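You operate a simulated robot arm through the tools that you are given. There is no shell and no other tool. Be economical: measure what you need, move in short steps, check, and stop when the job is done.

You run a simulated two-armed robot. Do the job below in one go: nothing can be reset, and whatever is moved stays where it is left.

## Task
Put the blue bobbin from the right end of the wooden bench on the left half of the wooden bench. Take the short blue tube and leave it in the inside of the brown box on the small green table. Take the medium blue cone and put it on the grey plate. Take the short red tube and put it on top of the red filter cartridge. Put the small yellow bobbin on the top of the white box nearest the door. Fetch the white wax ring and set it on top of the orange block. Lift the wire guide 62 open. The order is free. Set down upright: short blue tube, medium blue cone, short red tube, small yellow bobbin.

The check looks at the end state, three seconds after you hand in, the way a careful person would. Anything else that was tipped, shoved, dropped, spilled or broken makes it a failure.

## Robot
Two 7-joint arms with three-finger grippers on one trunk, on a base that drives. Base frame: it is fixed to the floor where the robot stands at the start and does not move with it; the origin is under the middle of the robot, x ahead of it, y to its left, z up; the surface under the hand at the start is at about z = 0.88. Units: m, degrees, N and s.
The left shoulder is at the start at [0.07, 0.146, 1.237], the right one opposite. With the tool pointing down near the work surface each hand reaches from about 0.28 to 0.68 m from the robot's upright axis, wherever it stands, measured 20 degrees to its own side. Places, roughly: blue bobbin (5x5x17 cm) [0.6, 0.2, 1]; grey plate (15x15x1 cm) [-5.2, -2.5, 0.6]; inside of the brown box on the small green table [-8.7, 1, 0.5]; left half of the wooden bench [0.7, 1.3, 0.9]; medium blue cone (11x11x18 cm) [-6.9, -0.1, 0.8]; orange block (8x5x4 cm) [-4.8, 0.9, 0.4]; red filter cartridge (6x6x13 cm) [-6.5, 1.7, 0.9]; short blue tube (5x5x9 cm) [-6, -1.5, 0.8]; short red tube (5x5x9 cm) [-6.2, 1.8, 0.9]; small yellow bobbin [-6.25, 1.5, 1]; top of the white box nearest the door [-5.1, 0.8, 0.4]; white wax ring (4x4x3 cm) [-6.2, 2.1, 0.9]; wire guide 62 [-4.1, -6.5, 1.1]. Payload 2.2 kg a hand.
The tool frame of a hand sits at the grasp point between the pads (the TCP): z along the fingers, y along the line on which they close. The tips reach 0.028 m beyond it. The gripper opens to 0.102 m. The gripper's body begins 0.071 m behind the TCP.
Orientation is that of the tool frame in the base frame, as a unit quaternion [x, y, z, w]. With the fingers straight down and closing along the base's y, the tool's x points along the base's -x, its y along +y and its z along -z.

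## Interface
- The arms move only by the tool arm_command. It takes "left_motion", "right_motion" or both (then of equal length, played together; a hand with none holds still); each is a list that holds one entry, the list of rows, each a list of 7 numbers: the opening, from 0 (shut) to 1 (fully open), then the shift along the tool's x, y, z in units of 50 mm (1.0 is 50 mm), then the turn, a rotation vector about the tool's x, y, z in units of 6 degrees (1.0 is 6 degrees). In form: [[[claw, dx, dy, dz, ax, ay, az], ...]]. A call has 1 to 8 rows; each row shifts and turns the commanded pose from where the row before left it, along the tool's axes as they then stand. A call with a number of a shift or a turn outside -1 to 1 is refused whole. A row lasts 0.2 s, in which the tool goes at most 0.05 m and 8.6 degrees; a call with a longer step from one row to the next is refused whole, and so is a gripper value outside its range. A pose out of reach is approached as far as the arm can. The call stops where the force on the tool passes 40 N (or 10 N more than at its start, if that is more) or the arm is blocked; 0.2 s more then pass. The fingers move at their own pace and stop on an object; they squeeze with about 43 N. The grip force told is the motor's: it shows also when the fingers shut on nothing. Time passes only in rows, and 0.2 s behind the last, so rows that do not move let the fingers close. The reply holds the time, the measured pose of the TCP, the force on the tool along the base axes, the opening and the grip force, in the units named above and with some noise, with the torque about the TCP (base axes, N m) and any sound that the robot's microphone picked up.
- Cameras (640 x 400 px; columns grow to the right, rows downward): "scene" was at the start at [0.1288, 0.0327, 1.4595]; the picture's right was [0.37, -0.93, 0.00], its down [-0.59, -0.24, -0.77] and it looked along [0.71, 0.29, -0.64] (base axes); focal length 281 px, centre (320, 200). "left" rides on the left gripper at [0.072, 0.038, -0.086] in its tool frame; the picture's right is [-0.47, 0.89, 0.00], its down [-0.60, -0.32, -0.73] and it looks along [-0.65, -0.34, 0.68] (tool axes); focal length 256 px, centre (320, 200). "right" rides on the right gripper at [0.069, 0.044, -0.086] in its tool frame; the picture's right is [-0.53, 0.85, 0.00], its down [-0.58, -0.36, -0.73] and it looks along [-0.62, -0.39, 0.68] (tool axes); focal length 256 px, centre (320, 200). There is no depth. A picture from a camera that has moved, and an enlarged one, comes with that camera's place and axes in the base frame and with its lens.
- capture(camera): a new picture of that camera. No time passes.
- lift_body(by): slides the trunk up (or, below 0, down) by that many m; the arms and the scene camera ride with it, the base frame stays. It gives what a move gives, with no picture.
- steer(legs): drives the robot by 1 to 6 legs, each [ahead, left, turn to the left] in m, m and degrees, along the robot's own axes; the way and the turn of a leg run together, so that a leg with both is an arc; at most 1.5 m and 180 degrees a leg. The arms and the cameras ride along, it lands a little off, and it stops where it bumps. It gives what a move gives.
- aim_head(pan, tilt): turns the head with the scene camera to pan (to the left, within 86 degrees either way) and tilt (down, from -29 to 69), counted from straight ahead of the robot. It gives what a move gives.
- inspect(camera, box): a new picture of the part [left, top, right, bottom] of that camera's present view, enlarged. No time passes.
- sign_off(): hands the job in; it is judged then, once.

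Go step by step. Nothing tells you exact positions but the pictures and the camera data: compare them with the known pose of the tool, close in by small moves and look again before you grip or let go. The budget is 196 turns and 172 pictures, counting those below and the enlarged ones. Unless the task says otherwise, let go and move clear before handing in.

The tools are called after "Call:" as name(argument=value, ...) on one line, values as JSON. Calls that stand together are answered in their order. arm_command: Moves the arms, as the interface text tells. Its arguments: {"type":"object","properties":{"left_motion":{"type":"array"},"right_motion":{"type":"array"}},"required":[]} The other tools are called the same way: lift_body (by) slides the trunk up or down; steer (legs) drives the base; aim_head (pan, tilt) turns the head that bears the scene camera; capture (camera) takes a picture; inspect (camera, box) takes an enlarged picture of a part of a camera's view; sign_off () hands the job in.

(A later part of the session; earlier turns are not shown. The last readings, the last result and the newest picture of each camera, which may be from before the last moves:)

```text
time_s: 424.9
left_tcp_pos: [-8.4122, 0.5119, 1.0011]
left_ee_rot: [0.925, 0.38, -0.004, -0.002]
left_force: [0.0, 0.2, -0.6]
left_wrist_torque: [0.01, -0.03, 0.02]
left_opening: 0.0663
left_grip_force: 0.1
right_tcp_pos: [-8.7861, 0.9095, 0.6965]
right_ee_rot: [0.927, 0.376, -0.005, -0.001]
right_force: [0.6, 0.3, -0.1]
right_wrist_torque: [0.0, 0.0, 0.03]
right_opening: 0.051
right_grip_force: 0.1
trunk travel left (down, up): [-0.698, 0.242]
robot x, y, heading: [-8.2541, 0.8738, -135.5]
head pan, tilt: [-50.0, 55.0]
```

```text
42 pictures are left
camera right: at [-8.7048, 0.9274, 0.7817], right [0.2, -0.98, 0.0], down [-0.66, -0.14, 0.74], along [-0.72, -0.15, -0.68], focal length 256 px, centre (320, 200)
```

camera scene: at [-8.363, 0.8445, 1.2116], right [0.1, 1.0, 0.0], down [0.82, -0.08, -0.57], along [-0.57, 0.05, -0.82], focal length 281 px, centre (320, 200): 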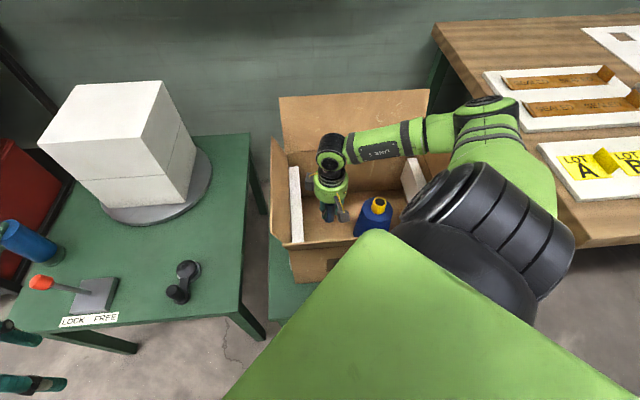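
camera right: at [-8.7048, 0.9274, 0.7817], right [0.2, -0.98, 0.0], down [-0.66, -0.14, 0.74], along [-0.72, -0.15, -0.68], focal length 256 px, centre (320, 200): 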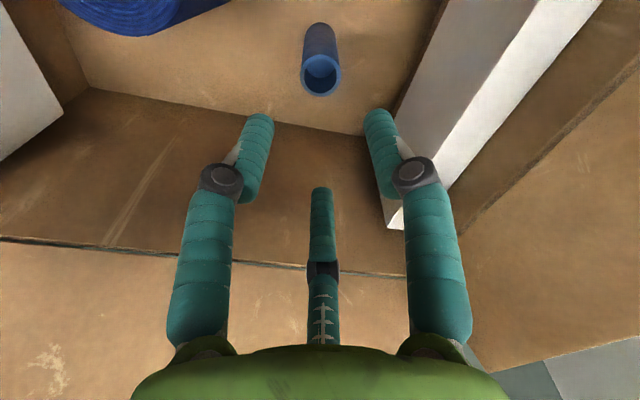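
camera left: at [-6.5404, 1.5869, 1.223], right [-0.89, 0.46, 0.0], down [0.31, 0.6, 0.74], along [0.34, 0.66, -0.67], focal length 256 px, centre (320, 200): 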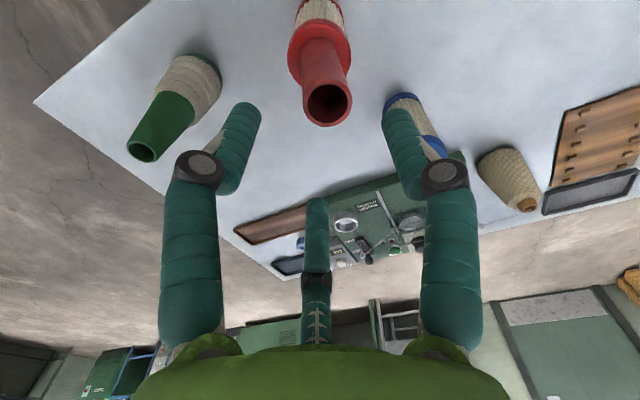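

The blue tube stands in the box. I rise, tuck the arm, and head for the spinning frame with the wire guide.

Call:
lift_body(by=0.24)

Call:
arm_command(right_motion=[[[0.5, 0, 0.7, -0.6, 0, 0, 0], [0.5, 0, 0.7, -0.6, 0, 0, 0], [0.5, 0.1, 0.7, -0.6, 0, 0, 0], [0.5, 0.2, 0.7, -0.6, 0, 0, 0], [0.5, 0.2, 0.3, -0.6, 0, 0, 0]]])

Call:
capture(camera="scene")

Call:
steer(legs=[[-0.37, 0.37, 0], [0, 0, 45.5], [1.45, 0, 0], [1.4, 0, 0], [0.85, 0, 0]])

Call:
aim_head(pan=25, tilt=20)

Call:
capture(camera="scene")

```text
time_s: 427.4
left_tcp_pos: [-8.4122, 0.5132, 1.2414]
left_ee_rot: [0.925, 0.379, -0.005, -0.003]
left_force: [0.1, 0.5, 0.3]
left_wrist_torque: [-0.03, 0.04, -0.01]
left_opening: 0.0663
left_grip_force: 0.1
right_tcp_pos: [-8.786, 0.9109, 0.9358]
right_ee_rot: [0.927, 0.375, -0.006, 0.0]
right_force: [-0.1, 0.2, 0.5]
right_wrist_torque: [0.01, 0.0, -0.02]
right_opening: 0.051
right_grip_force: 0.1
trunk travel left (down, up): [-0.938, 0.002]
robot x, y, heading: [-8.2573, 0.8711, -135.6]
head pan, tilt: [-50.0, 55.0]
```

```text
time_s: 428.6
left_tcp_pos: [-8.4124, 0.5112, 1.2415]
left_ee_rot: [0.925, 0.379, -0.004, -0.003]
left_force: [0.2, 0.2, -0.4]
left_wrist_torque: [0.0, 0.0, -0.03]
left_opening: 0.0662
left_grip_force: 0.1
right_tcp_pos: [-8.6578, 0.8155, 1.0852]
right_ee_rot: [0.927, 0.375, -0.005, -0.001]
right_force: [0.1, -0.5, 0.0]
right_wrist_torque: [0.04, -0.02, 0.0]
right_opening: 0.0512
right_grip_force: 0.1
trunk travel left (down, up): [-0.938, 0.002]
robot x, y, heading: [-8.2587, 0.8735, -135.5]
head pan, tilt: [-50.0, 55.0]
```

```text
41 pictures are left
camera scene: at [-8.3621, 0.844, 1.6016], right [0.1, 1.0, 0.0], down [0.81, -0.08, -0.57], along [-0.57, 0.05, -0.82], focal length 281 px, centre (320, 200)
```

scene: 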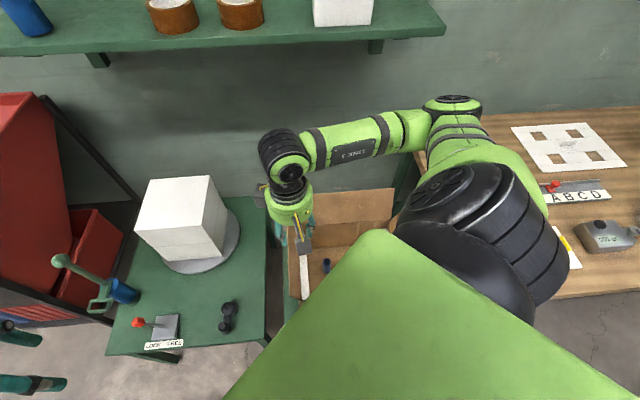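

```text
time_s: 451.2
left_tcp_pos: [-7.5325, -3.1931, 1.2425]
left_ee_rot: [0.697, 0.717, -0.005, -0.001]
left_force: [0.0, -0.4, -0.2]
left_wrist_torque: [-0.02, -0.01, 0.01]
left_opening: 0.0662
left_grip_force: 0.1
right_tcp_pos: [-7.924, -3.1662, 1.0854]
right_ee_rot: [0.7, 0.714, -0.005, 0.001]
right_force: [0.3, 0.8, 1.1]
right_wrist_torque: [-0.04, 0.0, -0.02]
right_opening: 0.0511
right_grip_force: 0.0
trunk travel left (down, up): [-0.938, 0.002]
robot x, y, heading: [-7.6862, -2.837, -88.5]
head pan, tilt: [-50.0, 55.0]
```

```text
time_s: 452.7
left_tcp_pos: [-7.532, -3.1949, 1.2414]
left_ee_rot: [0.698, 0.716, -0.005, 0.0]
left_force: [-0.4, -0.1, -0.2]
left_wrist_torque: [-0.01, 0.0, 0.02]
left_opening: 0.0661
left_grip_force: 0.1
right_tcp_pos: [-7.9228, -3.1669, 1.0845]
right_ee_rot: [0.7, 0.714, -0.005, 0.001]
right_force: [-0.6, 0.7, -0.6]
right_wrist_torque: [-0.03, -0.03, 0.04]
right_opening: 0.0511
right_grip_force: 0.0
trunk travel left (down, up): [-0.938, 0.002]
robot x, y, heading: [-7.6894, -2.8336, -88.2]
head pan, tilt: [25.0, 20.0]
```

```text
40 pictures are left
camera scene: at [-7.6455, -2.9671, 1.6536], right [-0.89, -0.45, 0.0], down [-0.15, 0.31, -0.94], along [0.42, -0.84, -0.34], focal length 281 px, centre (320, 200)
```

scene: 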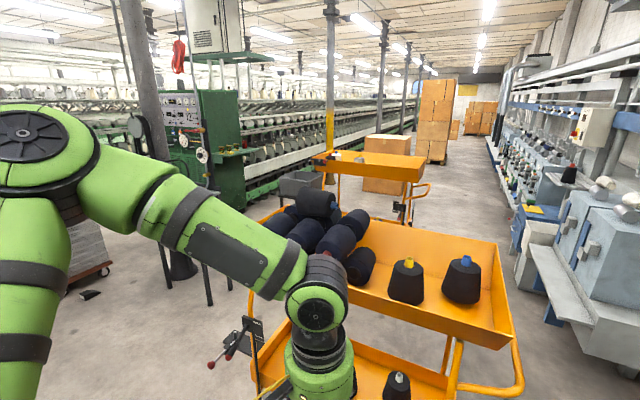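

I strafe east to the gap between yellow cart and desk, then look again.

Call:
steer(legs=[[0.1, 1.36, -1.8]])

Call:
aim_head(pan=0, tilt=35)

Call:
capture(camera="scene")

```text
time_s: 459.5
left_tcp_pos: [-6.1844, -3.2668, 1.2412]
left_ee_rot: [0.703, 0.711, -0.005, -0.001]
left_force: [0.0, -0.4, 0.4]
left_wrist_torque: [0.01, -0.03, 0.04]
left_opening: 0.0665
left_grip_force: 0.1
right_tcp_pos: [-6.573, -3.234, 1.0844]
right_ee_rot: [0.706, 0.708, -0.004, 0.002]
right_force: [-0.5, -0.1, -0.2]
right_wrist_torque: [0.02, 0.01, -0.05]
right_opening: 0.0512
right_grip_force: 0.0
trunk travel left (down, up): [-0.938, 0.002]
robot x, y, heading: [-6.3321, -2.908, -89.3]
head pan, tilt: [25.0, 20.0]
```

```text
time_s: 460.4
left_tcp_pos: [-6.182, -3.2688, 1.242]
left_ee_rot: [0.703, 0.711, -0.005, 0.0]
left_force: [-0.6, 0.2, -0.1]
left_wrist_torque: [-0.02, 0.01, 0.02]
left_opening: 0.0664
left_grip_force: 0.0
right_tcp_pos: [-6.5721, -3.2355, 1.0843]
right_ee_rot: [0.706, 0.708, -0.005, 0.002]
right_force: [-0.4, -0.1, -0.2]
right_wrist_torque: [-0.02, -0.02, -0.05]
right_opening: 0.051
right_grip_force: 0.1
trunk travel left (down, up): [-0.938, 0.002]
robot x, y, heading: [-6.3296, -2.9076, -89.6]
head pan, tilt: [0.0, 35.0]
```

```text
39 pictures are left
camera scene: at [-6.3308, -3.0429, 1.6298], right [-1.0, -0.01, 0.0], down [-0.01, 0.57, -0.82], along [0.01, -0.82, -0.57], focal length 281 px, centre (320, 200)
```

scene: 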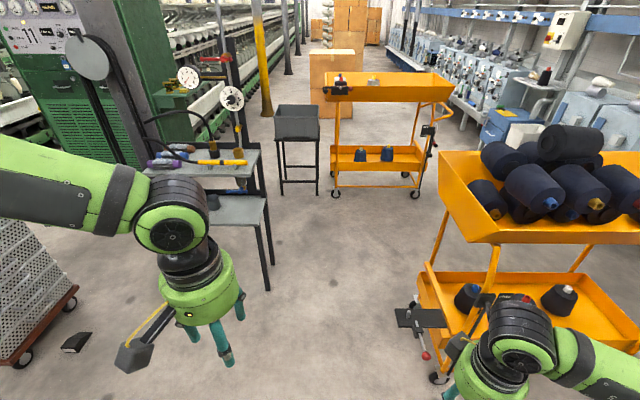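

The gap to the south is ≈0.85 m wide, and there is room to turn east behind the desk at y≈-5.05. I tuck the hands in higher and drive through.

Call:
arm_command(left_motion=[[[0.5, 0, -0.6, 0, 0, 0, 0], [0.5, 0, -0.6, 0, 0, 0, 0], [0.5, 0, -0.4, 0, 0, 0, 0]]], right_motion=[[[0.5, 0, 0.3, -0.8, 0, 0, 0], [0.5, 0, 0.3, -0.8, 0, 0, 0], [0.5, 0, 0.3, -0.8, 0, 0, 0]]])

Call:
steer(legs=[[0.3, -0.08, -0.4], [1.45, 0, 0]])

Call:
capture(camera="scene")

```text
time_s: 461.2
left_tcp_pos: [-6.2466, -3.2679, 1.2451]
left_ee_rot: [0.702, 0.712, -0.006, -0.003]
left_force: [0.2, 0.0, 0.7]
left_wrist_torque: [-0.05, 0.03, 0.0]
left_opening: 0.0512
left_grip_force: 0.0
left hand out of reach, approached as far as the arm can: row 3
right_tcp_pos: [-6.523, -3.2307, 1.2057]
right_ee_rot: [0.706, 0.708, -0.005, 0.0]
right_force: [0.1, 1.4, -0.6]
right_wrist_torque: [-0.04, 0.01, 0.01]
right_opening: 0.0511
right_grip_force: 0.0
trunk travel left (down, up): [-0.938, 0.002]
robot x, y, heading: [-6.3296, -2.9079, -89.4]
head pan, tilt: [0.0, 35.0]
```

```text
time_s: 470.1
left_tcp_pos: [-6.3227, -5.0321, 1.2454]
left_ee_rot: [0.705, 0.709, -0.006, -0.001]
left_force: [0.2, 0.0, -0.3]
left_wrist_torque: [0.02, -0.01, 0.01]
left_opening: 0.0513
left_grip_force: 0.1
right_tcp_pos: [-6.599, -4.9944, 1.2056]
right_ee_rot: [0.708, 0.706, -0.004, 0.001]
right_force: [0.0, 1.5, -0.2]
right_wrist_torque: [-0.01, 0.04, 0.02]
right_opening: 0.0512
right_grip_force: 0.0
trunk travel left (down, up): [-0.938, 0.002]
robot x, y, heading: [-6.4046, -4.6707, -89.6]
head pan, tilt: [0.0, 35.0]
```

```text
38 pictures are left
camera scene: at [-6.4037, -4.8059, 1.6299], right [-1.0, -0.01, 0.0], down [0.0, 0.57, -0.82], along [0.0, -0.82, -0.57], focal length 281 px, centre (320, 200)
```

scene: 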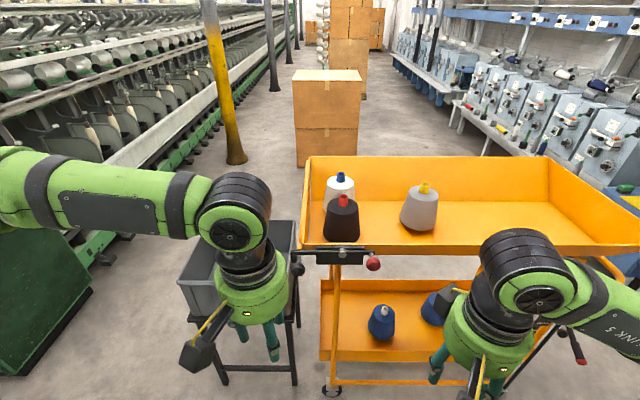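

I move on south a bit, then strafe east behind the desk.

Call:
steer(legs=[[0.38, 0, 0], [0, 1.05, 0]])

Call:
aim_head(pan=35, tilt=25)

Call:
capture(camera="scene")

```text
time_s: 477.5
left_tcp_pos: [-5.3043, -5.4277, 1.2443]
left_ee_rot: [0.712, 0.702, -0.006, -0.002]
left_force: [-0.4, 0.3, 0.4]
left_wrist_torque: [0.01, -0.02, 0.0]
left_opening: 0.051
left_grip_force: 0.0
right_tcp_pos: [-5.5797, -5.384, 1.2052]
right_ee_rot: [0.715, 0.699, -0.005, 0.001]
right_force: [0.3, -0.7, -0.4]
right_wrist_torque: [0.05, 0.0, 0.0]
right_opening: 0.0511
right_grip_force: 0.2
trunk travel left (down, up): [-0.938, 0.002]
robot x, y, heading: [-5.381, -5.0617, -90.7]
head pan, tilt: [0.0, 35.0]
```

```text
time_s: 478.5
left_tcp_pos: [-5.3023, -5.4273, 1.2453]
left_ee_rot: [0.712, 0.702, -0.007, -0.002]
left_force: [0.2, 0.5, -0.2]
left_wrist_torque: [-0.01, -0.02, -0.01]
left_opening: 0.0509
left_grip_force: 0.0
right_tcp_pos: [-5.5777, -5.3843, 1.2039]
right_ee_rot: [0.715, 0.699, -0.005, 0.002]
right_force: [-0.6, -0.7, -0.3]
right_wrist_torque: [0.0, 0.03, -0.01]
right_opening: 0.0511
right_grip_force: 0.0
trunk travel left (down, up): [-0.938, 0.002]
robot x, y, heading: [-5.3753, -5.0635, -90.8]
head pan, tilt: [35.0, 25.0]
```

```text
37 pictures are left
camera scene: at [-5.3261, -5.1885, 1.6455], right [-0.83, -0.56, 0.0], down [-0.24, 0.35, -0.91], along [0.51, -0.75, -0.42], focal length 281 px, centre (320, 200)
```

scene: 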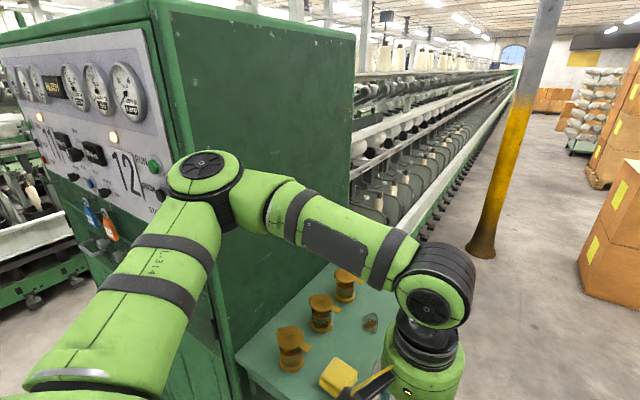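

The frame starts behind the gauge cabinet; a low green cabinet stands before it. I go south along x≈-5.49 past it.

Call:
steer(legs=[[0.3, -0.11, 0.8], [1.25, 0, 0]])

Call:
aim_head(pan=80, tilt=22)

Call:
capture(camera="scene")

```text
time_s: 486.6
left_tcp_pos: [-5.4333, -6.9785, 1.2444]
left_ee_rot: [0.714, 0.7, -0.007, -0.001]
left_force: [-0.5, -0.2, -0.4]
left_wrist_torque: [-0.02, 0.0, 0.0]
left_opening: 0.0508
left_grip_force: 0.1
right_tcp_pos: [-5.7091, -6.9331, 1.205]
right_ee_rot: [0.717, 0.697, -0.005, 0.001]
right_force: [-0.3, -0.6, -0.2]
right_wrist_torque: [-0.04, 0.0, -0.01]
right_opening: 0.0511
right_grip_force: 0.1
trunk travel left (down, up): [-0.938, 0.002]
robot x, y, heading: [-5.5049, -6.6177, -91.3]
head pan, tilt: [35.0, 25.0]
```

```text
time_s: 487.7
left_tcp_pos: [-5.4321, -6.9788, 1.2442]
left_ee_rot: [0.715, 0.699, -0.006, -0.002]
left_force: [-0.3, 0.0, 1.0]
left_wrist_torque: [0.0, 0.04, -0.01]
left_opening: 0.0512
left_grip_force: 0.0
right_tcp_pos: [-5.7086, -6.9346, 1.2054]
right_ee_rot: [0.717, 0.697, -0.005, 0.001]
right_force: [0.5, -0.5, 0.0]
right_wrist_torque: [-0.01, 0.01, -0.02]
right_opening: 0.0511
right_grip_force: 0.0
trunk travel left (down, up): [-0.938, 0.002]
robot x, y, heading: [-5.5066, -6.6128, -91.2]
head pan, tilt: [80.0, 22.0]
```

```text
36 pictures are left
camera scene: at [-5.4151, -6.6822, 1.6504], right [-0.19, -0.98, 0.0], down [-0.37, 0.07, -0.93], along [0.91, -0.18, -0.37], focal length 281 px, centre (320, 200)
```

scene: 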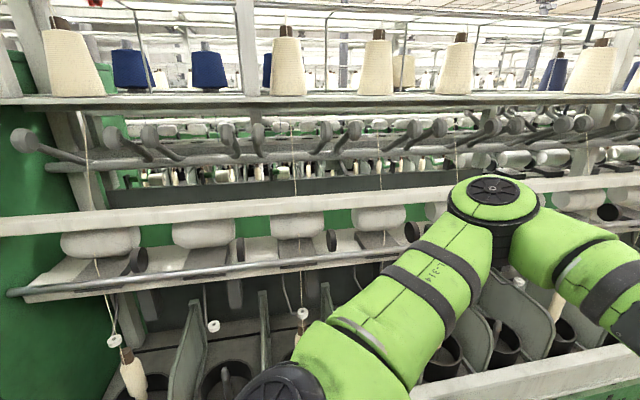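

Call:
steer(legs=[[0, 0, 91.2]])

Call:
aim_head(pan=0, tilt=30)

Call:
capture(camera="scene")

```text
time_s: 491.9
left_tcp_pos: [-5.14, -6.5405, 1.245]
left_ee_rot: [0.008, 1.0, -0.005, 0.004]
left_force: [-0.1, 0.2, -0.1]
left_wrist_torque: [0.03, 0.0, 0.0]
left_opening: 0.051
left_grip_force: 0.0
right_tcp_pos: [-5.1845, -6.8172, 1.2048]
right_ee_rot: [0.011, 1.0, -0.002, 0.004]
right_force: [0.0, -0.2, 0.1]
right_wrist_torque: [0.01, -0.04, 0.02]
right_opening: 0.0511
right_grip_force: 0.0
trunk travel left (down, up): [-0.938, 0.002]
robot x, y, heading: [-5.5049, -6.6178, -0.9]
head pan, tilt: [80.0, 22.0]
```

```text
time_s: 493.4
left_tcp_pos: [-5.1403, -6.541, 1.2458]
left_ee_rot: [0.007, 1.0, -0.007, 0.003]
left_force: [0.6, 0.6, 0.8]
left_wrist_torque: [-0.01, 0.02, 0.03]
left_opening: 0.0511
left_grip_force: 0.1
right_tcp_pos: [-5.184, -6.8175, 1.2053]
right_ee_rot: [0.012, 1.0, -0.003, 0.004]
right_force: [-0.3, -0.6, -0.1]
right_wrist_torque: [0.0, 0.02, 0.01]
right_opening: 0.0512
right_grip_force: 0.1
trunk travel left (down, up): [-0.938, 0.002]
robot x, y, heading: [-5.5052, -6.6152, -0.7]
head pan, tilt: [0.0, 30.0]
```

```text
35 pictures are left
camera scene: at [-5.3646, -6.6162, 1.6376], right [-0.01, -1.0, 0.0], down [-0.5, 0.01, -0.87], along [0.87, -0.01, -0.5], focal length 281 px, centre (320, 200)
```

scene: 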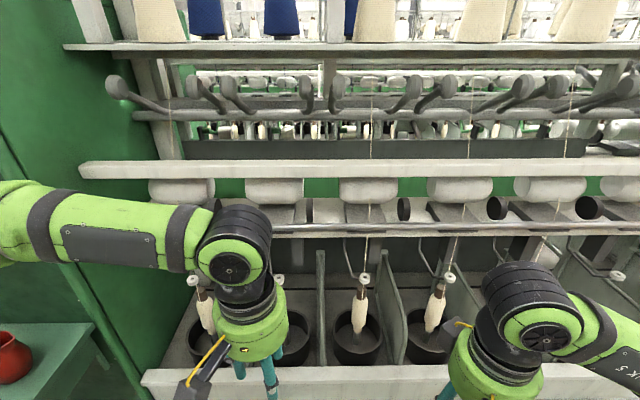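

Call:
inspect(camera="scene", box=[160, 210, 400, 360])

Call:
inspect(camera="scene", box=[390, 200, 640, 356])

```text
2.67 times, centred on (280, 285) of scene
camera zoom: at [-5.3646, -6.6162, 1.6376], right [-0.01, -1.0, 0.0], down [-0.5, 0.01, -0.87], along [0.87, -0.01, -0.5], focal length 750 px, centre (427, -27)
```

zoom: 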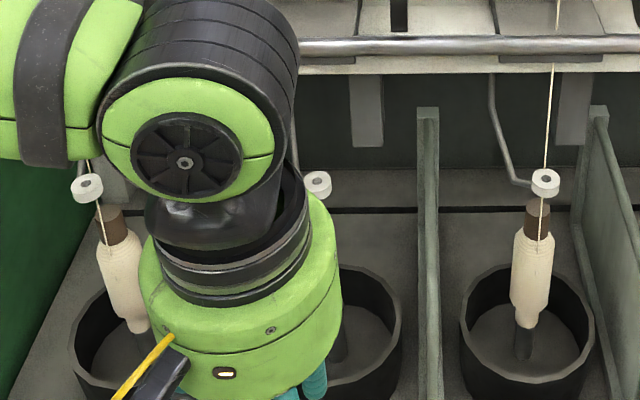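

```text
2.56 times, centred on (515, 278) of scene
camera zoom: at [-5.3646, -6.6162, 1.6376], right [-0.01, -1.0, 0.0], down [-0.5, 0.01, -0.87], along [0.87, -0.01, -0.5], focal length 720 px, centre (-179, 0)
```

zoom: 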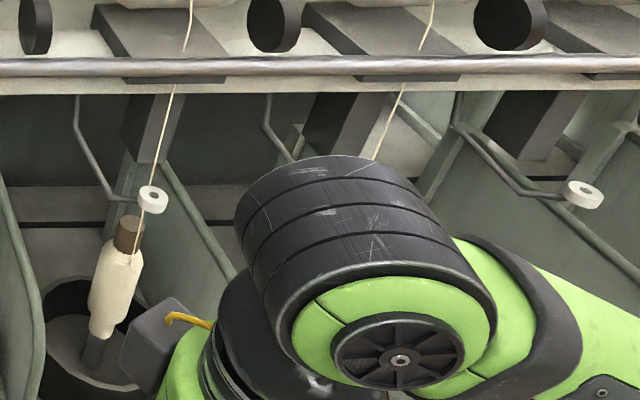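

Guides are the hinged wires with white eyelets, one per spindle at ≈0.27 m spacing. I look for the number 62 with the wrist camera.

Call:
capture(camera="left")

Call:
inspect(camera="scene", box=[80, 140, 400, 260])

```text
32 pictures are left
camera left: at [-5.2131, -6.5004, 1.3305], right [0.48, 0.88, -0.01], down [0.59, -0.32, 0.74], along [0.65, -0.36, -0.67], focal length 256 px, centre (320, 200)
```

left: 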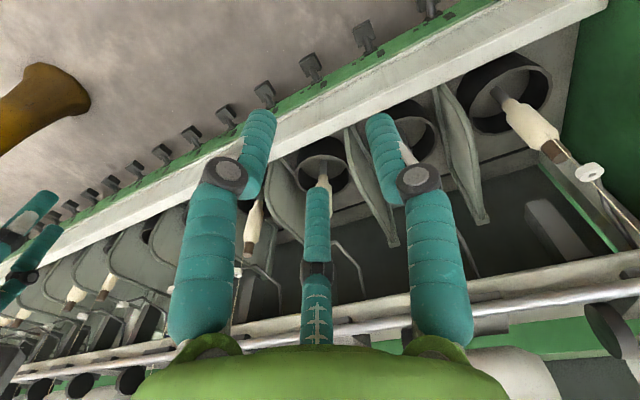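

```text
2.00 times, centred on (240, 200) of scene
camera zoom: at [-5.3646, -6.6162, 1.6376], right [-0.01, -1.0, 0.0], down [-0.5, 0.01, -0.87], along [0.87, -0.01, -0.5], focal length 563 px, centre (480, 200)
```

zoom: 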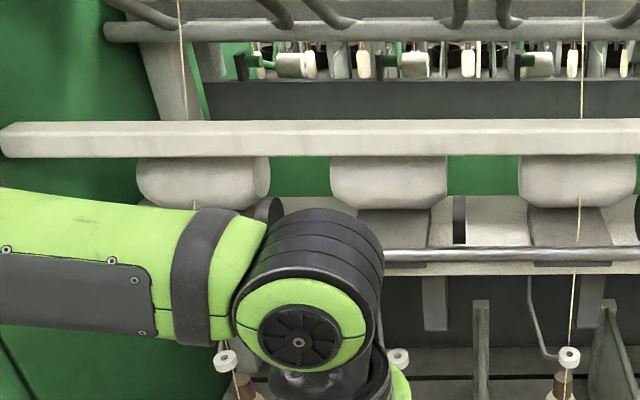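

I back off a little, lower the view and spread the hands to see the guides and any labels.

Call:
steer(legs=[[-0.15, 0, 0.7]])

Call:
lift_body(by=-0.38)

Call:
arm_command(left_motion=[[[0.5, 0, 0.9, 0, 0, 0, 0], [0.5, 0, 0.9, 0.2, 0, 0, 0], [0.5, 0, 0.9, 0.3, 0, 0, 0], [0.5, 0, 0.9, 0.3, 0, 0, 0], [0.5, 0, 0.9, 0.3, 0, 0, 0]]], right_motion=[[[0.5, 0, -0.9, 0, 0, 0, 0], [0.5, 0, -0.9, 0.2, 0, 0, 0], [0.5, 0, -0.9, 0.3, 0, 0, 0], [0.5, 0, -0.9, 0.3, 0, 0, 0], [0.5, 0, -0.5, 0.3, 0, 0, 0]]])

Call:
aim_head(pan=0, tilt=12)

Call:
capture(camera="scene")

```text
time_s: 494.8
left_tcp_pos: [-5.2918, -6.5361, 1.243]
left_ee_rot: [0.002, 1.0, -0.006, 0.002]
left_force: [0.3, 0.4, 0.5]
left_wrist_torque: [0.01, 0.03, -0.02]
left_opening: 0.0511
left_grip_force: 0.0
right_tcp_pos: [-5.3322, -6.8122, 1.2037]
right_ee_rot: [0.006, 1.0, -0.002, 0.002]
right_force: [-0.2, -0.2, -0.4]
right_wrist_torque: [-0.02, 0.09, -0.01]
right_opening: 0.0509
right_grip_force: 0.1
trunk travel left (down, up): [-0.938, 0.002]
robot x, y, heading: [-5.6579, -6.6144, -0.2]
head pan, tilt: [0.0, 30.0]
```

```text
time_s: 498.5
left_tcp_pos: [-5.2939, -6.5357, 0.865]
left_ee_rot: [0.002, 1.0, -0.006, 0.003]
left_force: [0.0, 0.1, 0.2]
left_wrist_torque: [0.04, 0.02, 0.05]
left_opening: 0.0513
left_grip_force: 0.0
right_tcp_pos: [-5.3355, -6.8123, 0.8264]
right_ee_rot: [0.006, 1.0, -0.003, 0.005]
right_force: [-0.1, -0.8, -0.5]
right_wrist_torque: [0.0, -0.01, 0.02]
right_opening: 0.0511
right_grip_force: 0.1
trunk travel left (down, up): [-0.558, 0.382]
robot x, y, heading: [-5.6571, -6.6129, -0.2]
head pan, tilt: [0.0, 30.0]
```

```text
time_s: 499.7
left_tcp_pos: [-5.2935, -6.3108, 0.8069]
left_ee_rot: [0.003, 1.0, -0.007, 0.004]
left_force: [0.2, -0.6, -0.7]
left_wrist_torque: [-0.03, 0.0, 0.0]
left_opening: 0.0509
left_grip_force: 0.0
right_tcp_pos: [-5.3379, -7.0174, 0.7722]
right_ee_rot: [0.006, 1.0, -0.003, 0.004]
right_force: [0.3, 0.8, 0.5]
right_wrist_torque: [0.01, 0.02, 0.02]
right_opening: 0.0511
right_grip_force: 0.0
trunk travel left (down, up): [-0.558, 0.382]
robot x, y, heading: [-5.6548, -6.6114, -0.4]
head pan, tilt: [0.0, 30.0]
```

```text
time_s: 500.5
left_tcp_pos: [-5.2936, -6.3118, 0.8078]
left_ee_rot: [0.003, 1.0, -0.006, 0.004]
left_force: [0.9, -0.2, 0.6]
left_wrist_torque: [0.02, 0.01, 0.0]
left_opening: 0.0507
left_grip_force: 0.0
right_tcp_pos: [-5.3373, -7.0182, 0.7727]
right_ee_rot: [0.006, 1.0, -0.003, 0.005]
right_force: [-0.3, 0.3, 0.1]
right_wrist_torque: [0.04, 0.05, 0.0]
right_opening: 0.0513
right_grip_force: 0.1
trunk travel left (down, up): [-0.558, 0.382]
robot x, y, heading: [-5.6599, -6.6157, -0.5]
head pan, tilt: [0.0, 12.0]
```

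```text
30 pictures are left
camera scene: at [-5.5155, -6.6134, 1.2866], right [0.0, -1.0, 0.0], down [-0.21, 0.0, -0.98], along [0.98, 0.0, -0.21], focal length 281 px, centre (320, 200)
```

scene: 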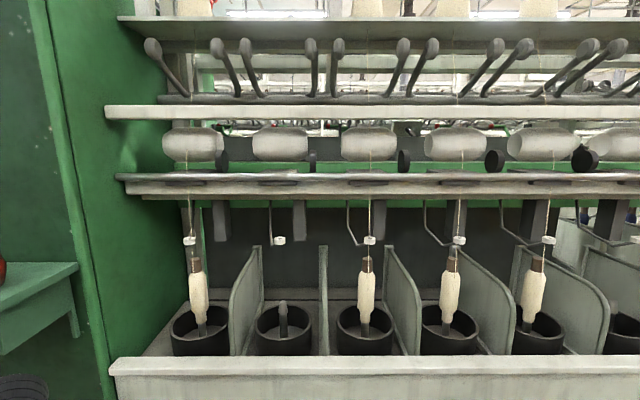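

Call:
inspect(camera="scene", box=[150, 160, 410, 320])

Call:
inspect(camera="scene", box=[250, 180, 310, 250])

```text
2.46 times, centred on (280, 240) of scene
camera zoom: at [-5.5155, -6.6134, 1.2866], right [0.0, -1.0, 0.0], down [-0.21, 0.0, -0.98], along [0.98, 0.0, -0.21], focal length 692 px, centre (418, 102)
```

zoom: 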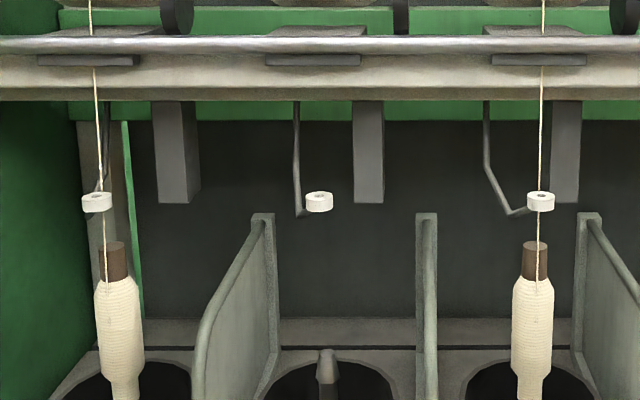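

```text
5.71 times, centred on (280, 215) of scene
camera zoom: at [-5.5155, -6.6134, 1.2866], right [0.0, -1.0, 0.0], down [-0.21, 0.0, -0.98], along [0.98, 0.0, -0.21], focal length 1608 px, centre (549, 114)
```

zoom: 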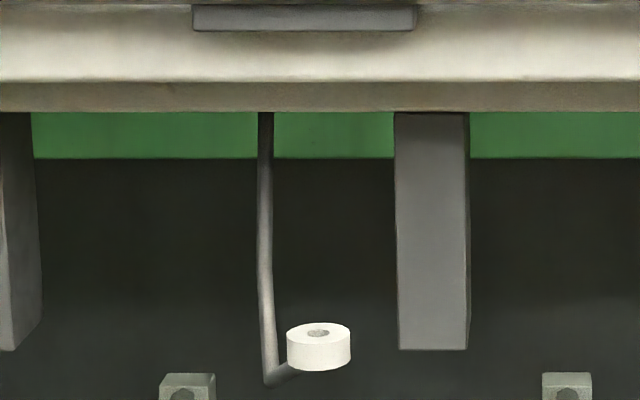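

This west-side guide is at x≈-4.73, but guide 62 is given at x≈-4.1, y≈-6.5: that is the east side of this frame (aisle between the yellow posts). I tuck up and drive back round.

Call:
arm_command(left_motion=[[[0.5, 0, -0.9, -0.3, 0, 0, 0], [0.5, 0, -0.9, -0.3, 0, 0, 0], [0.5, 0, -0.9, -0.3, 0, 0, 0], [0.5, 0, -0.9, -0.3, 0, 0, 0], [0.5, 0, -0.6, 0, 0, 0, 0]]], right_motion=[[[0.5, 0, 0.9, -0.3, 0, 0, 0], [0.5, 0, 0.9, -0.3, 0, 0, 0], [0.5, 0, 0.9, -0.3, 0, 0, 0], [0.5, 0, 0.9, -0.3, 0, 0, 0], [0.5, 0, 0.2, 0, 0, 0, 0]]])

Call:
lift_body(by=0.38)

Call:
steer(legs=[[0.15, 0, 0.5], [0, 0, -90], [-1.45, 0, 0], [-0.1, -0.92, 0]])

```text
time_s: 501.7
left_tcp_pos: [-5.2961, -6.5213, 0.8705]
left_ee_rot: [0.001, 1.0, -0.005, 0.002]
left_force: [0.8, -0.6, 0.2]
left_wrist_torque: [-0.02, 0.04, 0.02]
left_opening: 0.0512
left_grip_force: 0.1
right_tcp_pos: [-5.3347, -6.8273, 0.8308]
right_ee_rot: [0.006, 1.0, -0.004, 0.005]
right_force: [0.7, -0.3, -1.0]
right_wrist_torque: [-0.02, 0.04, 0.02]
right_opening: 0.0509
right_grip_force: 0.1
trunk travel left (down, up): [-0.558, 0.382]
robot x, y, heading: [-5.6555, -6.6175, -0.3]
head pan, tilt: [0.0, 12.0]
```

```text
time_s: 505.4
left_tcp_pos: [-5.2956, -6.5207, 1.2507]
left_ee_rot: [0.002, 1.0, -0.006, 0.003]
left_force: [-0.1, 0.1, 0.1]
left_wrist_torque: [0.02, -0.02, 0.0]
left_opening: 0.0509
left_grip_force: 0.1
right_tcp_pos: [-5.3356, -6.8282, 1.2094]
right_ee_rot: [0.006, 1.0, -0.003, 0.005]
right_force: [-0.9, -0.4, -0.6]
right_wrist_torque: [-0.03, -0.03, 0.01]
right_opening: 0.0512
right_grip_force: 0.0
trunk travel left (down, up): [-0.938, 0.002]
robot x, y, heading: [-5.6589, -6.6108, -0.4]
head pan, tilt: [0.0, 12.0]
```

```text
time_s: 522.0
left_tcp_pos: [-6.3346, -5.4166, 1.2513]
left_ee_rot: [0.702, 0.712, -0.006, -0.002]
left_force: [-0.2, -0.2, 0.0]
left_wrist_torque: [0.01, 0.0, 0.05]
left_opening: 0.0512
left_grip_force: 0.0
right_tcp_pos: [-6.6421, -5.3825, 1.2094]
right_ee_rot: [0.705, 0.709, -0.005, 0.001]
right_force: [0.2, -0.9, 0.6]
right_wrist_torque: [0.01, 0.02, 0.01]
right_opening: 0.0509
right_grip_force: 0.1
trunk travel left (down, up): [-0.938, 0.002]
robot x, y, heading: [-6.4364, -5.0525, -89.4]
head pan, tilt: [0.0, 12.0]
```

Call:
steer(legs=[[-1.4, 0.02, -0.6], [-0.55, 0, 0], [-0.17, 0.8, 0], [0, 1.1, 0]])

Call:
aim_head(pan=25, tilt=35)

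Call:
capture(camera="scene")

```text
time_s: 536.9
left_tcp_pos: [-5.5326, -3.2963, 1.2509]
left_ee_rot: [0.712, 0.702, -0.006, -0.001]
left_force: [-0.7, 1.0, 0.3]
left_wrist_torque: [-0.05, -0.02, 0.01]
left_opening: 0.0508
left_grip_force: 0.0
right_tcp_pos: [-5.8373, -3.2547, 1.2094]
right_ee_rot: [0.716, 0.698, -0.005, 0.003]
right_force: [0.3, 0.1, 0.0]
right_wrist_torque: [-0.01, -0.01, -0.01]
right_opening: 0.051
right_grip_force: 0.0
trunk travel left (down, up): [-0.938, 0.002]
robot x, y, heading: [-5.6251, -2.9332, -91.1]
head pan, tilt: [0.0, 12.0]
stopped in leg 4: the robot was blocked; the commanded pose is now the measured one
```

```text
time_s: 537.8
left_tcp_pos: [-5.5309, -3.2959, 1.2507]
left_ee_rot: [0.712, 0.702, -0.007, -0.002]
left_force: [-0.1, 0.3, -0.1]
left_wrist_torque: [0.0, -0.02, -0.01]
left_opening: 0.0507
left_grip_force: 0.1
right_tcp_pos: [-5.8371, -3.2544, 1.2094]
right_ee_rot: [0.715, 0.7, -0.004, 0.001]
right_force: [0.2, -0.9, -0.6]
right_wrist_torque: [0.0, -0.01, -0.04]
right_opening: 0.051
right_grip_force: 0.1
trunk travel left (down, up): [-0.938, 0.002]
robot x, y, heading: [-5.6198, -2.9358, -90.8]
head pan, tilt: [25.0, 35.0]
```

```text
27 pictures are left
camera scene: at [-5.5854, -3.0625, 1.6298], right [-0.91, -0.41, 0.0], down [-0.23, 0.52, -0.82], along [0.33, -0.75, -0.57], focal length 281 px, centre (320, 200)
```

scene: 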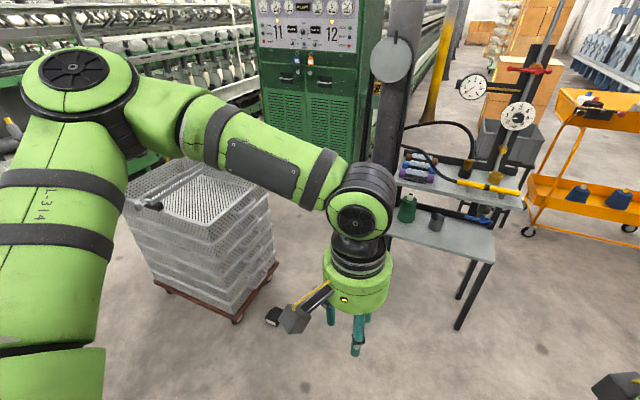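

My sign slipped: I went north and bumped the plate table's side. I move clear south and check the cone.

Call:
steer(legs=[[0.36, -0.05, 0.8]])

Call:
aim_head(pan=86, tilt=35)

Call:
capture(camera="scene")

```text
time_s: 540.1
left_tcp_pos: [-5.5768, -3.6486, 1.2518]
left_ee_rot: [0.706, 0.708, -0.008, 0.0]
left_force: [0.7, -0.1, -0.5]
left_wrist_torque: [-0.02, 0.03, -0.01]
left_opening: 0.0511
left_grip_force: 0.0
right_tcp_pos: [-5.8849, -3.6098, 1.211]
right_ee_rot: [0.71, 0.705, -0.006, 0.001]
right_force: [-0.5, 0.1, 0.4]
right_wrist_torque: [0.0, -0.01, -0.05]
right_opening: 0.051
right_grip_force: 0.1
trunk travel left (down, up): [-0.938, 0.002]
robot x, y, heading: [-5.6735, -3.2919, -90.4]
head pan, tilt: [25.0, 35.0]
```

```text
time_s: 541.4
left_tcp_pos: [-5.5779, -3.6493, 1.2514]
left_ee_rot: [0.706, 0.708, -0.007, -0.002]
left_force: [-0.2, -0.2, 0.0]
left_wrist_torque: [0.04, -0.02, 0.01]
left_opening: 0.0511
left_grip_force: 0.1
right_tcp_pos: [-5.8835, -3.6138, 1.2095]
right_ee_rot: [0.709, 0.705, -0.005, 0.001]
right_force: [-0.1, 0.0, 0.2]
right_wrist_torque: [-0.02, 0.01, 0.01]
right_opening: 0.0511
right_grip_force: 0.1
trunk travel left (down, up): [-0.938, 0.002]
robot x, y, heading: [-5.6751, -3.2895, -89.9]
head pan, tilt: [85.9, 35.0]
```

```text
26 pictures are left
camera scene: at [-5.5848, -3.3433, 1.6298], right [-0.07, -1.0, 0.0], down [-0.57, 0.04, -0.82], along [0.82, -0.06, -0.57], focal length 281 px, centre (320, 200)
```

scene: 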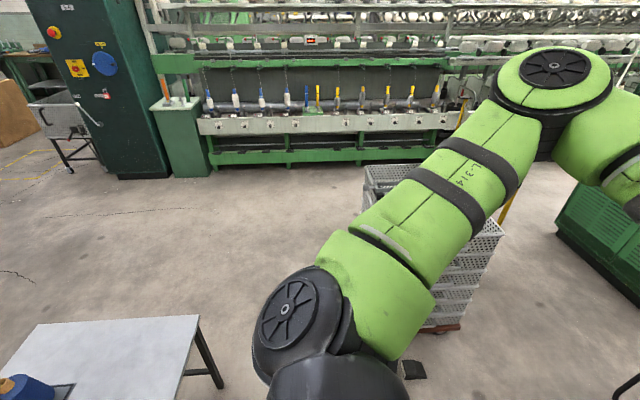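

The table and cone are unmoved. I continue east at y≈-3.29 to the aisle mouth.

Call:
steer(legs=[[-0.03, 1.3, 0], [0, 1.02, 0]])

Call:
aim_head(pan=0, tilt=35)

Call:
capture(camera="scene")

```text
time_s: 553.0
left_tcp_pos: [-3.2214, -3.6031, 1.2497]
left_ee_rot: [0.708, 0.707, -0.006, -0.001]
left_force: [0.4, -0.7, 0.1]
left_wrist_torque: [0.0, -0.01, 0.04]
left_opening: 0.0511
left_grip_force: 0.1
right_tcp_pos: [-3.5275, -3.567, 1.2097]
right_ee_rot: [0.71, 0.704, -0.004, 0.002]
right_force: [-0.2, 0.0, 0.5]
right_wrist_torque: [-0.04, -0.01, -0.03]
right_opening: 0.0506
right_grip_force: 0.1
trunk travel left (down, up): [-0.938, 0.002]
robot x, y, heading: [-3.3152, -3.2414, -90.2]
head pan, tilt: [85.9, 35.0]
```

```text
time_s: 554.6
left_tcp_pos: [-3.2194, -3.6042, 1.2519]
left_ee_rot: [0.706, 0.708, -0.007, -0.001]
left_force: [-0.2, -0.5, -0.4]
left_wrist_torque: [-0.02, 0.02, 0.01]
left_opening: 0.0507
left_grip_force: 0.2
right_tcp_pos: [-3.5263, -3.566, 1.2101]
right_ee_rot: [0.71, 0.704, -0.005, 0.001]
right_force: [-0.6, 0.6, 0.0]
right_wrist_torque: [0.01, 0.02, 0.02]
right_opening: 0.0511
right_grip_force: 0.1
trunk travel left (down, up): [-0.938, 0.002]
robot x, y, heading: [-3.3112, -3.24, -89.9]
head pan, tilt: [0.0, 35.0]
```

```text
25 pictures are left
camera scene: at [-3.3138, -3.3794, 1.6298], right [-1.0, 0.0, 0.0], down [0.0, 0.57, -0.82], along [0.0, -0.82, -0.57], focal length 281 px, centre (320, 200)
```

scene: 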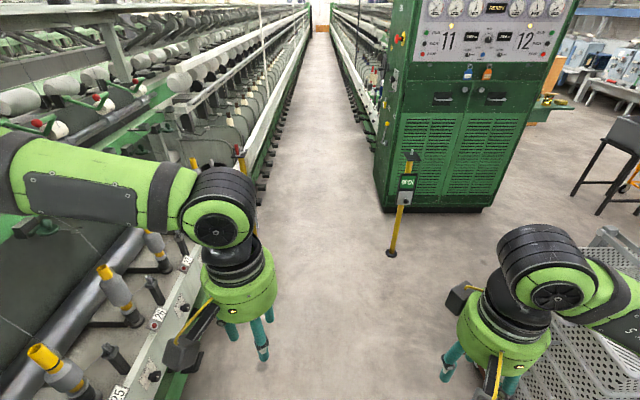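

The aisle is clear: side 11 of this frame faces it. I drive down to y≈-6.5 and turn to face the frame.

Call:
steer(legs=[[1.1, -0.02, 0], [1.1, 0, 0], [1.06, 0, 0]])

Call:
steer(legs=[[0, 0, -90]])

Call:
aim_head(pan=0, tilt=25)

Call:
capture(camera="scene")

```text
time_s: 570.7
left_tcp_pos: [-3.191, -6.8979, 1.251]
left_ee_rot: [0.7, 0.714, -0.007, -0.001]
left_force: [0.3, -0.2, -0.4]
left_wrist_torque: [-0.02, 0.02, 0.0]
left_opening: 0.0511
left_grip_force: 0.0
right_tcp_pos: [-3.4997, -6.8661, 1.2109]
right_ee_rot: [0.703, 0.711, -0.006, 0.001]
right_force: [0.2, -0.2, 0.4]
right_wrist_torque: [-0.01, -0.01, -0.01]
right_opening: 0.051
right_grip_force: 0.0
trunk travel left (down, up): [-0.938, 0.002]
robot x, y, heading: [-3.2954, -6.5373, -88.8]
head pan, tilt: [0.0, 35.0]
```

```text
time_s: 575.0
left_tcp_pos: [-3.6532, -6.6393, 1.2505]
left_ee_rot: [1.0, 0.007, -0.004, -0.007]
left_force: [-0.5, -0.3, 0.1]
left_wrist_torque: [-0.04, 0.0, 0.01]
left_opening: 0.051
left_grip_force: 0.1
right_tcp_pos: [-3.6199, -6.3316, 1.2095]
right_ee_rot: [1.0, 0.003, -0.004, -0.003]
right_force: [0.0, 0.5, 0.4]
right_wrist_torque: [0.02, 0.0, -0.04]
right_opening: 0.0509
right_grip_force: 0.1
trunk travel left (down, up): [-0.938, 0.002]
robot x, y, heading: [-3.2975, -6.5431, -179.0]
head pan, tilt: [0.0, 35.0]
```

```text
time_s: 575.7
left_tcp_pos: [-3.6544, -6.6401, 1.2503]
left_ee_rot: [1.0, 0.007, -0.004, -0.005]
left_force: [0.7, 0.0, -0.5]
left_wrist_torque: [-0.01, 0.01, 0.02]
left_opening: 0.051
left_grip_force: 0.1
right_tcp_pos: [-3.6204, -6.3314, 1.2098]
right_ee_rot: [1.0, 0.003, -0.005, -0.003]
right_force: [0.2, 0.5, -0.5]
right_wrist_torque: [0.0, 0.0, -0.03]
right_opening: 0.051
right_grip_force: 0.0
trunk travel left (down, up): [-0.938, 0.002]
robot x, y, heading: [-3.2951, -6.5369, -179.2]
head pan, tilt: [0.0, 25.0]
```

```text
24 pictures are left
camera scene: at [-3.4359, -6.5402, 1.6455], right [-0.01, 1.0, 0.0], down [0.42, 0.01, -0.91], along [-0.91, -0.01, -0.42], focal length 281 px, centre (320, 200)
```

scene: 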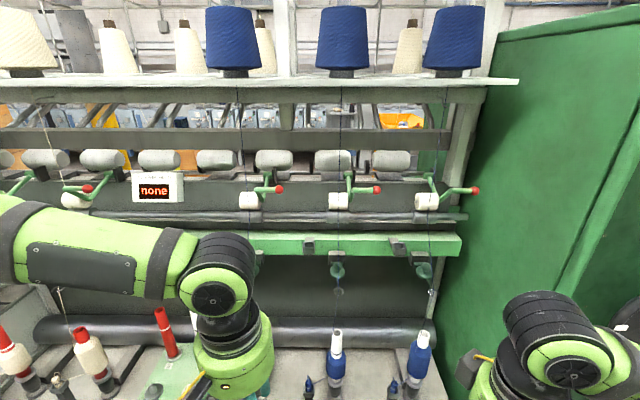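

This side has individual guides under a green rail. I enlarge them to find number 62.

Call:
inspect(camera="scene", box=[230, 170, 470, 320])

Call:
inspect(camera="scene", box=[260, 300, 450, 400])

```text
2.67 times, centred on (350, 245) of scene
camera zoom: at [-3.4359, -6.5402, 1.6455], right [-0.01, 1.0, 0.0], down [0.42, 0.01, -0.91], along [-0.91, -0.01, -0.42], focal length 750 px, centre (240, 80)
```

zoom: 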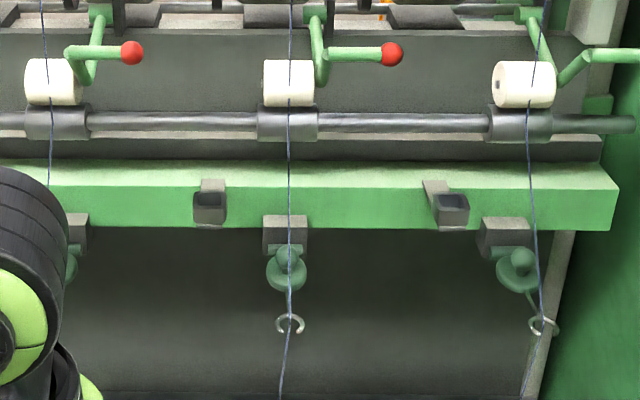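

```text
3.37 times, centred on (355, 350) of scene
camera zoom: at [-3.4359, -6.5402, 1.6455], right [-0.01, 1.0, 0.0], down [0.42, 0.01, -0.91], along [-0.91, -0.01, -0.42], focal length 948 px, centre (202, -305)
```

zoom: 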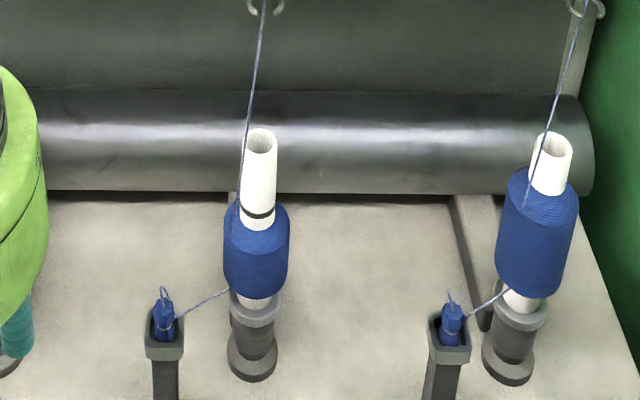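

The middle guide computes to (-4.125, -6.495, 1.1), matching guide 62. I'll lift it from below with horizontal fingers straddling the thread: first line up the right hand with it.

Call:
steer(legs=[[0.12, 0.165, -0.8]])

Call:
lift_body(by=-0.22)

Call:
arm_command(right_motion=[[[0.3, 0, 0, 0, 0, -1, 0], [0.3, 0, 0, 0, 0, -1, 0], [0.3, 0, 0, 0, 0, -1, 0], [0.3, 0, 0, 0, 0, -1, 0], [0.3, 0, 0, 0, 0, -1, 0], [0.3, 0, 0, 0, 0, -1, 0], [0.3, 0, 0, 0, 0, -1, 0], [0.3, 0, 0, 0, 0, -1, 0]]])

Call:
capture(camera="scene")

```text
time_s: 577.3
left_tcp_pos: [-3.7702, -6.8005, 1.2521]
left_ee_rot: [1.0, 0.0, -0.005, -0.003]
left_force: [0.0, 0.7, -0.8]
left_wrist_torque: [-0.02, 0.05, -0.01]
left_opening: 0.0509
left_grip_force: 0.0
right_tcp_pos: [-3.7325, -6.4945, 1.2111]
right_ee_rot: [1.0, -0.002, -0.006, -0.001]
right_force: [0.7, -0.1, 0.3]
right_wrist_torque: [-0.07, 0.06, 0.01]
right_opening: 0.051
right_grip_force: 0.0
trunk travel left (down, up): [-0.938, 0.002]
robot x, y, heading: [-3.411, -6.7094, -179.8]
head pan, tilt: [0.0, 25.0]
```

```text
time_s: 579.6
left_tcp_pos: [-3.7711, -6.8043, 1.0304]
left_ee_rot: [1.0, 0.001, -0.003, -0.006]
left_force: [0.2, 0.1, 0.1]
left_wrist_torque: [0.01, 0.01, 0.0]
left_opening: 0.0508
left_grip_force: 0.0
right_tcp_pos: [-3.7344, -6.4964, 0.9903]
right_ee_rot: [1.0, -0.003, -0.004, -0.003]
right_force: [-0.7, 0.9, -0.3]
right_wrist_torque: [0.01, 0.0, -0.01]
right_opening: 0.051
right_grip_force: 0.1
trunk travel left (down, up): [-0.718, 0.222]
robot x, y, heading: [-3.4119, -6.7096, -180.1]
head pan, tilt: [0.0, 25.0]
```

```text
time_s: 581.4
left_tcp_pos: [-3.7723, -6.8052, 1.0319]
left_ee_rot: [1.0, 0.0, -0.004, -0.006]
left_force: [0.3, -0.6, -0.2]
left_wrist_torque: [0.02, -0.02, 0.0]
left_opening: 0.0509
left_grip_force: 0.1
right_tcp_pos: [-3.8717, -6.5015, 0.9896]
right_ee_rot: [0.911, -0.002, -0.412, -0.003]
right_force: [-0.2, 0.0, 0.2]
right_wrist_torque: [0.0, 0.0, -0.01]
right_opening: 0.0304
right_grip_force: 0.1
right hand out of reach, approached as far as the arm can: row 1, 2, 3, 4, 5, 6, 7, 8
trunk travel left (down, up): [-0.718, 0.222]
robot x, y, heading: [-3.4069, -6.7086, -179.8]
head pan, tilt: [0.0, 25.0]
```

```text
21 pictures are left
camera scene: at [-3.553, -6.7083, 1.4255], right [0.0, 1.0, 0.0], down [0.42, 0.0, -0.91], along [-0.91, 0.0, -0.42], focal length 281 px, centre (320, 200)
```

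scene: 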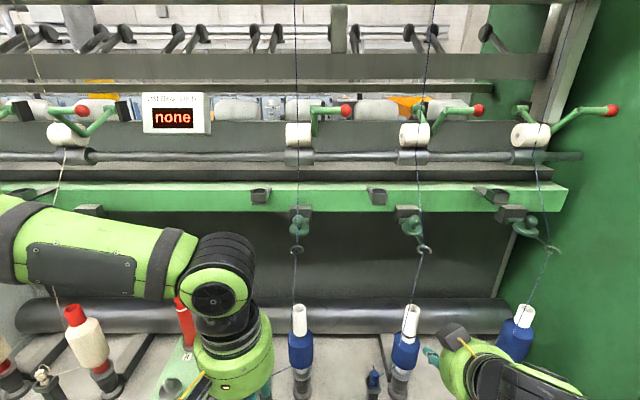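

The lappet lies horizontal at z≈1.10: hinge ≈-4.13, eyelet ≈(-4.02, -6.50). I raise clear of the cop, back off a bit, and set the fingers to point forward and 20° down.

Call:
lift_body(by=0.11)

Call:
steer(legs=[[-0.12, 0, 0]])

Call:
arm_command(right_motion=[[[0.14, -0.6, 0, 0.7, 0, 0, 0], [0.14, -0.6, 0, 0.7, 0, 0, 0], [0.14, 0, 0, 0, 0, -1, 0], [0.14, 0, 0, 0, 0, -1, 0], [0.14, 0, 0, 0, 0, -1, 0], [0.14, 0, 0, 0, 0, -0.5, 0], [0.14, 0, 0, 0, 0, 0, 0]]])

Call:
capture(camera="scene")

```text
time_s: 582.9
left_tcp_pos: [-3.7729, -6.8047, 1.1406]
left_ee_rot: [1.0, 0.001, -0.003, -0.006]
left_force: [0.8, -0.5, -0.1]
left_wrist_torque: [-0.01, 0.02, -0.03]
left_opening: 0.051
left_grip_force: 0.0
right_tcp_pos: [-3.8728, -6.5019, 1.0993]
right_ee_rot: [0.912, -0.001, -0.41, -0.003]
right_force: [0.3, -0.3, -0.4]
right_wrist_torque: [0.0, 0.01, 0.03]
right_opening: 0.0305
right_grip_force: 0.0
trunk travel left (down, up): [-0.828, 0.112]
robot x, y, heading: [-3.4075, -6.7117, -179.8]
head pan, tilt: [0.0, 25.0]
```

```text
time_s: 584.1
left_tcp_pos: [-3.6543, -6.8038, 1.1408]
left_ee_rot: [1.0, 0.002, -0.002, -0.006]
left_force: [-0.2, -0.2, 0.2]
left_wrist_torque: [0.0, 0.01, 0.03]
left_opening: 0.0507
left_grip_force: 0.0
right_tcp_pos: [-3.7538, -6.5007, 1.0993]
right_ee_rot: [0.913, -0.001, -0.409, -0.003]
right_force: [-0.5, -0.5, 1.1]
right_wrist_torque: [-0.04, 0.01, 0.03]
right_opening: 0.0307
right_grip_force: 0.1
trunk travel left (down, up): [-0.828, 0.112]
robot x, y, heading: [-3.2925, -6.7095, -180.0]
head pan, tilt: [0.0, 25.0]
```

```text
time_s: 585.7
left_tcp_pos: [-3.653, -6.8048, 1.1409]
left_ee_rot: [1.0, 0.001, -0.004, -0.005]
left_force: [-0.6, -1.0, 0.6]
left_wrist_torque: [0.01, -0.02, 0.02]
left_opening: 0.0509
left_grip_force: 0.1
right_tcp_pos: [-3.8435, -6.4937, 1.1059]
right_ee_rot: [0.868, 0.007, -0.496, 0.014]
right_force: [0.4, 0.3, 0.8]
right_wrist_torque: [-0.01, 0.02, 0.02]
right_opening: 0.0142
right_grip_force: 0.1
right hand out of reach, approached as far as the arm can: row 4, 5, 6
trunk travel left (down, up): [-0.828, 0.112]
robot x, y, heading: [-3.2919, -6.7073, -180.0]
head pan, tilt: [0.0, 25.0]
```

```text
20 pictures are left
camera scene: at [-3.4338, -6.7087, 1.5355], right [0.0, 1.0, 0.0], down [0.42, 0.0, -0.91], along [-0.91, 0.0, -0.42], focal length 281 px, centre (320, 200)
```

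scene: 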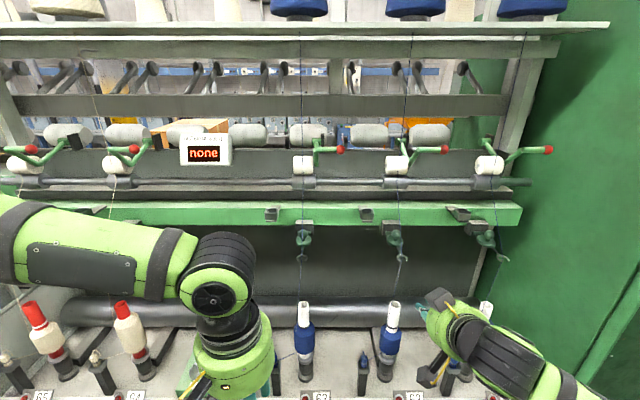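

Labels appear at the bottom rail. I read them before touching anything.

Call:
inspect(camera="scene", box=[280, 300, 520, 400])

```text
2.67 times, centred on (400, 350) of scene
camera zoom: at [-3.4338, -6.7087, 1.5355], right [0.0, 1.0, 0.0], down [0.42, 0.0, -0.91], along [-0.91, 0.0, -0.42], focal length 750 px, centre (107, -200)
```

zoom: 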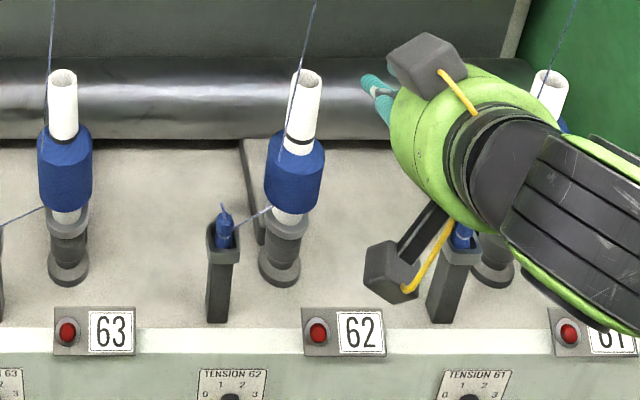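

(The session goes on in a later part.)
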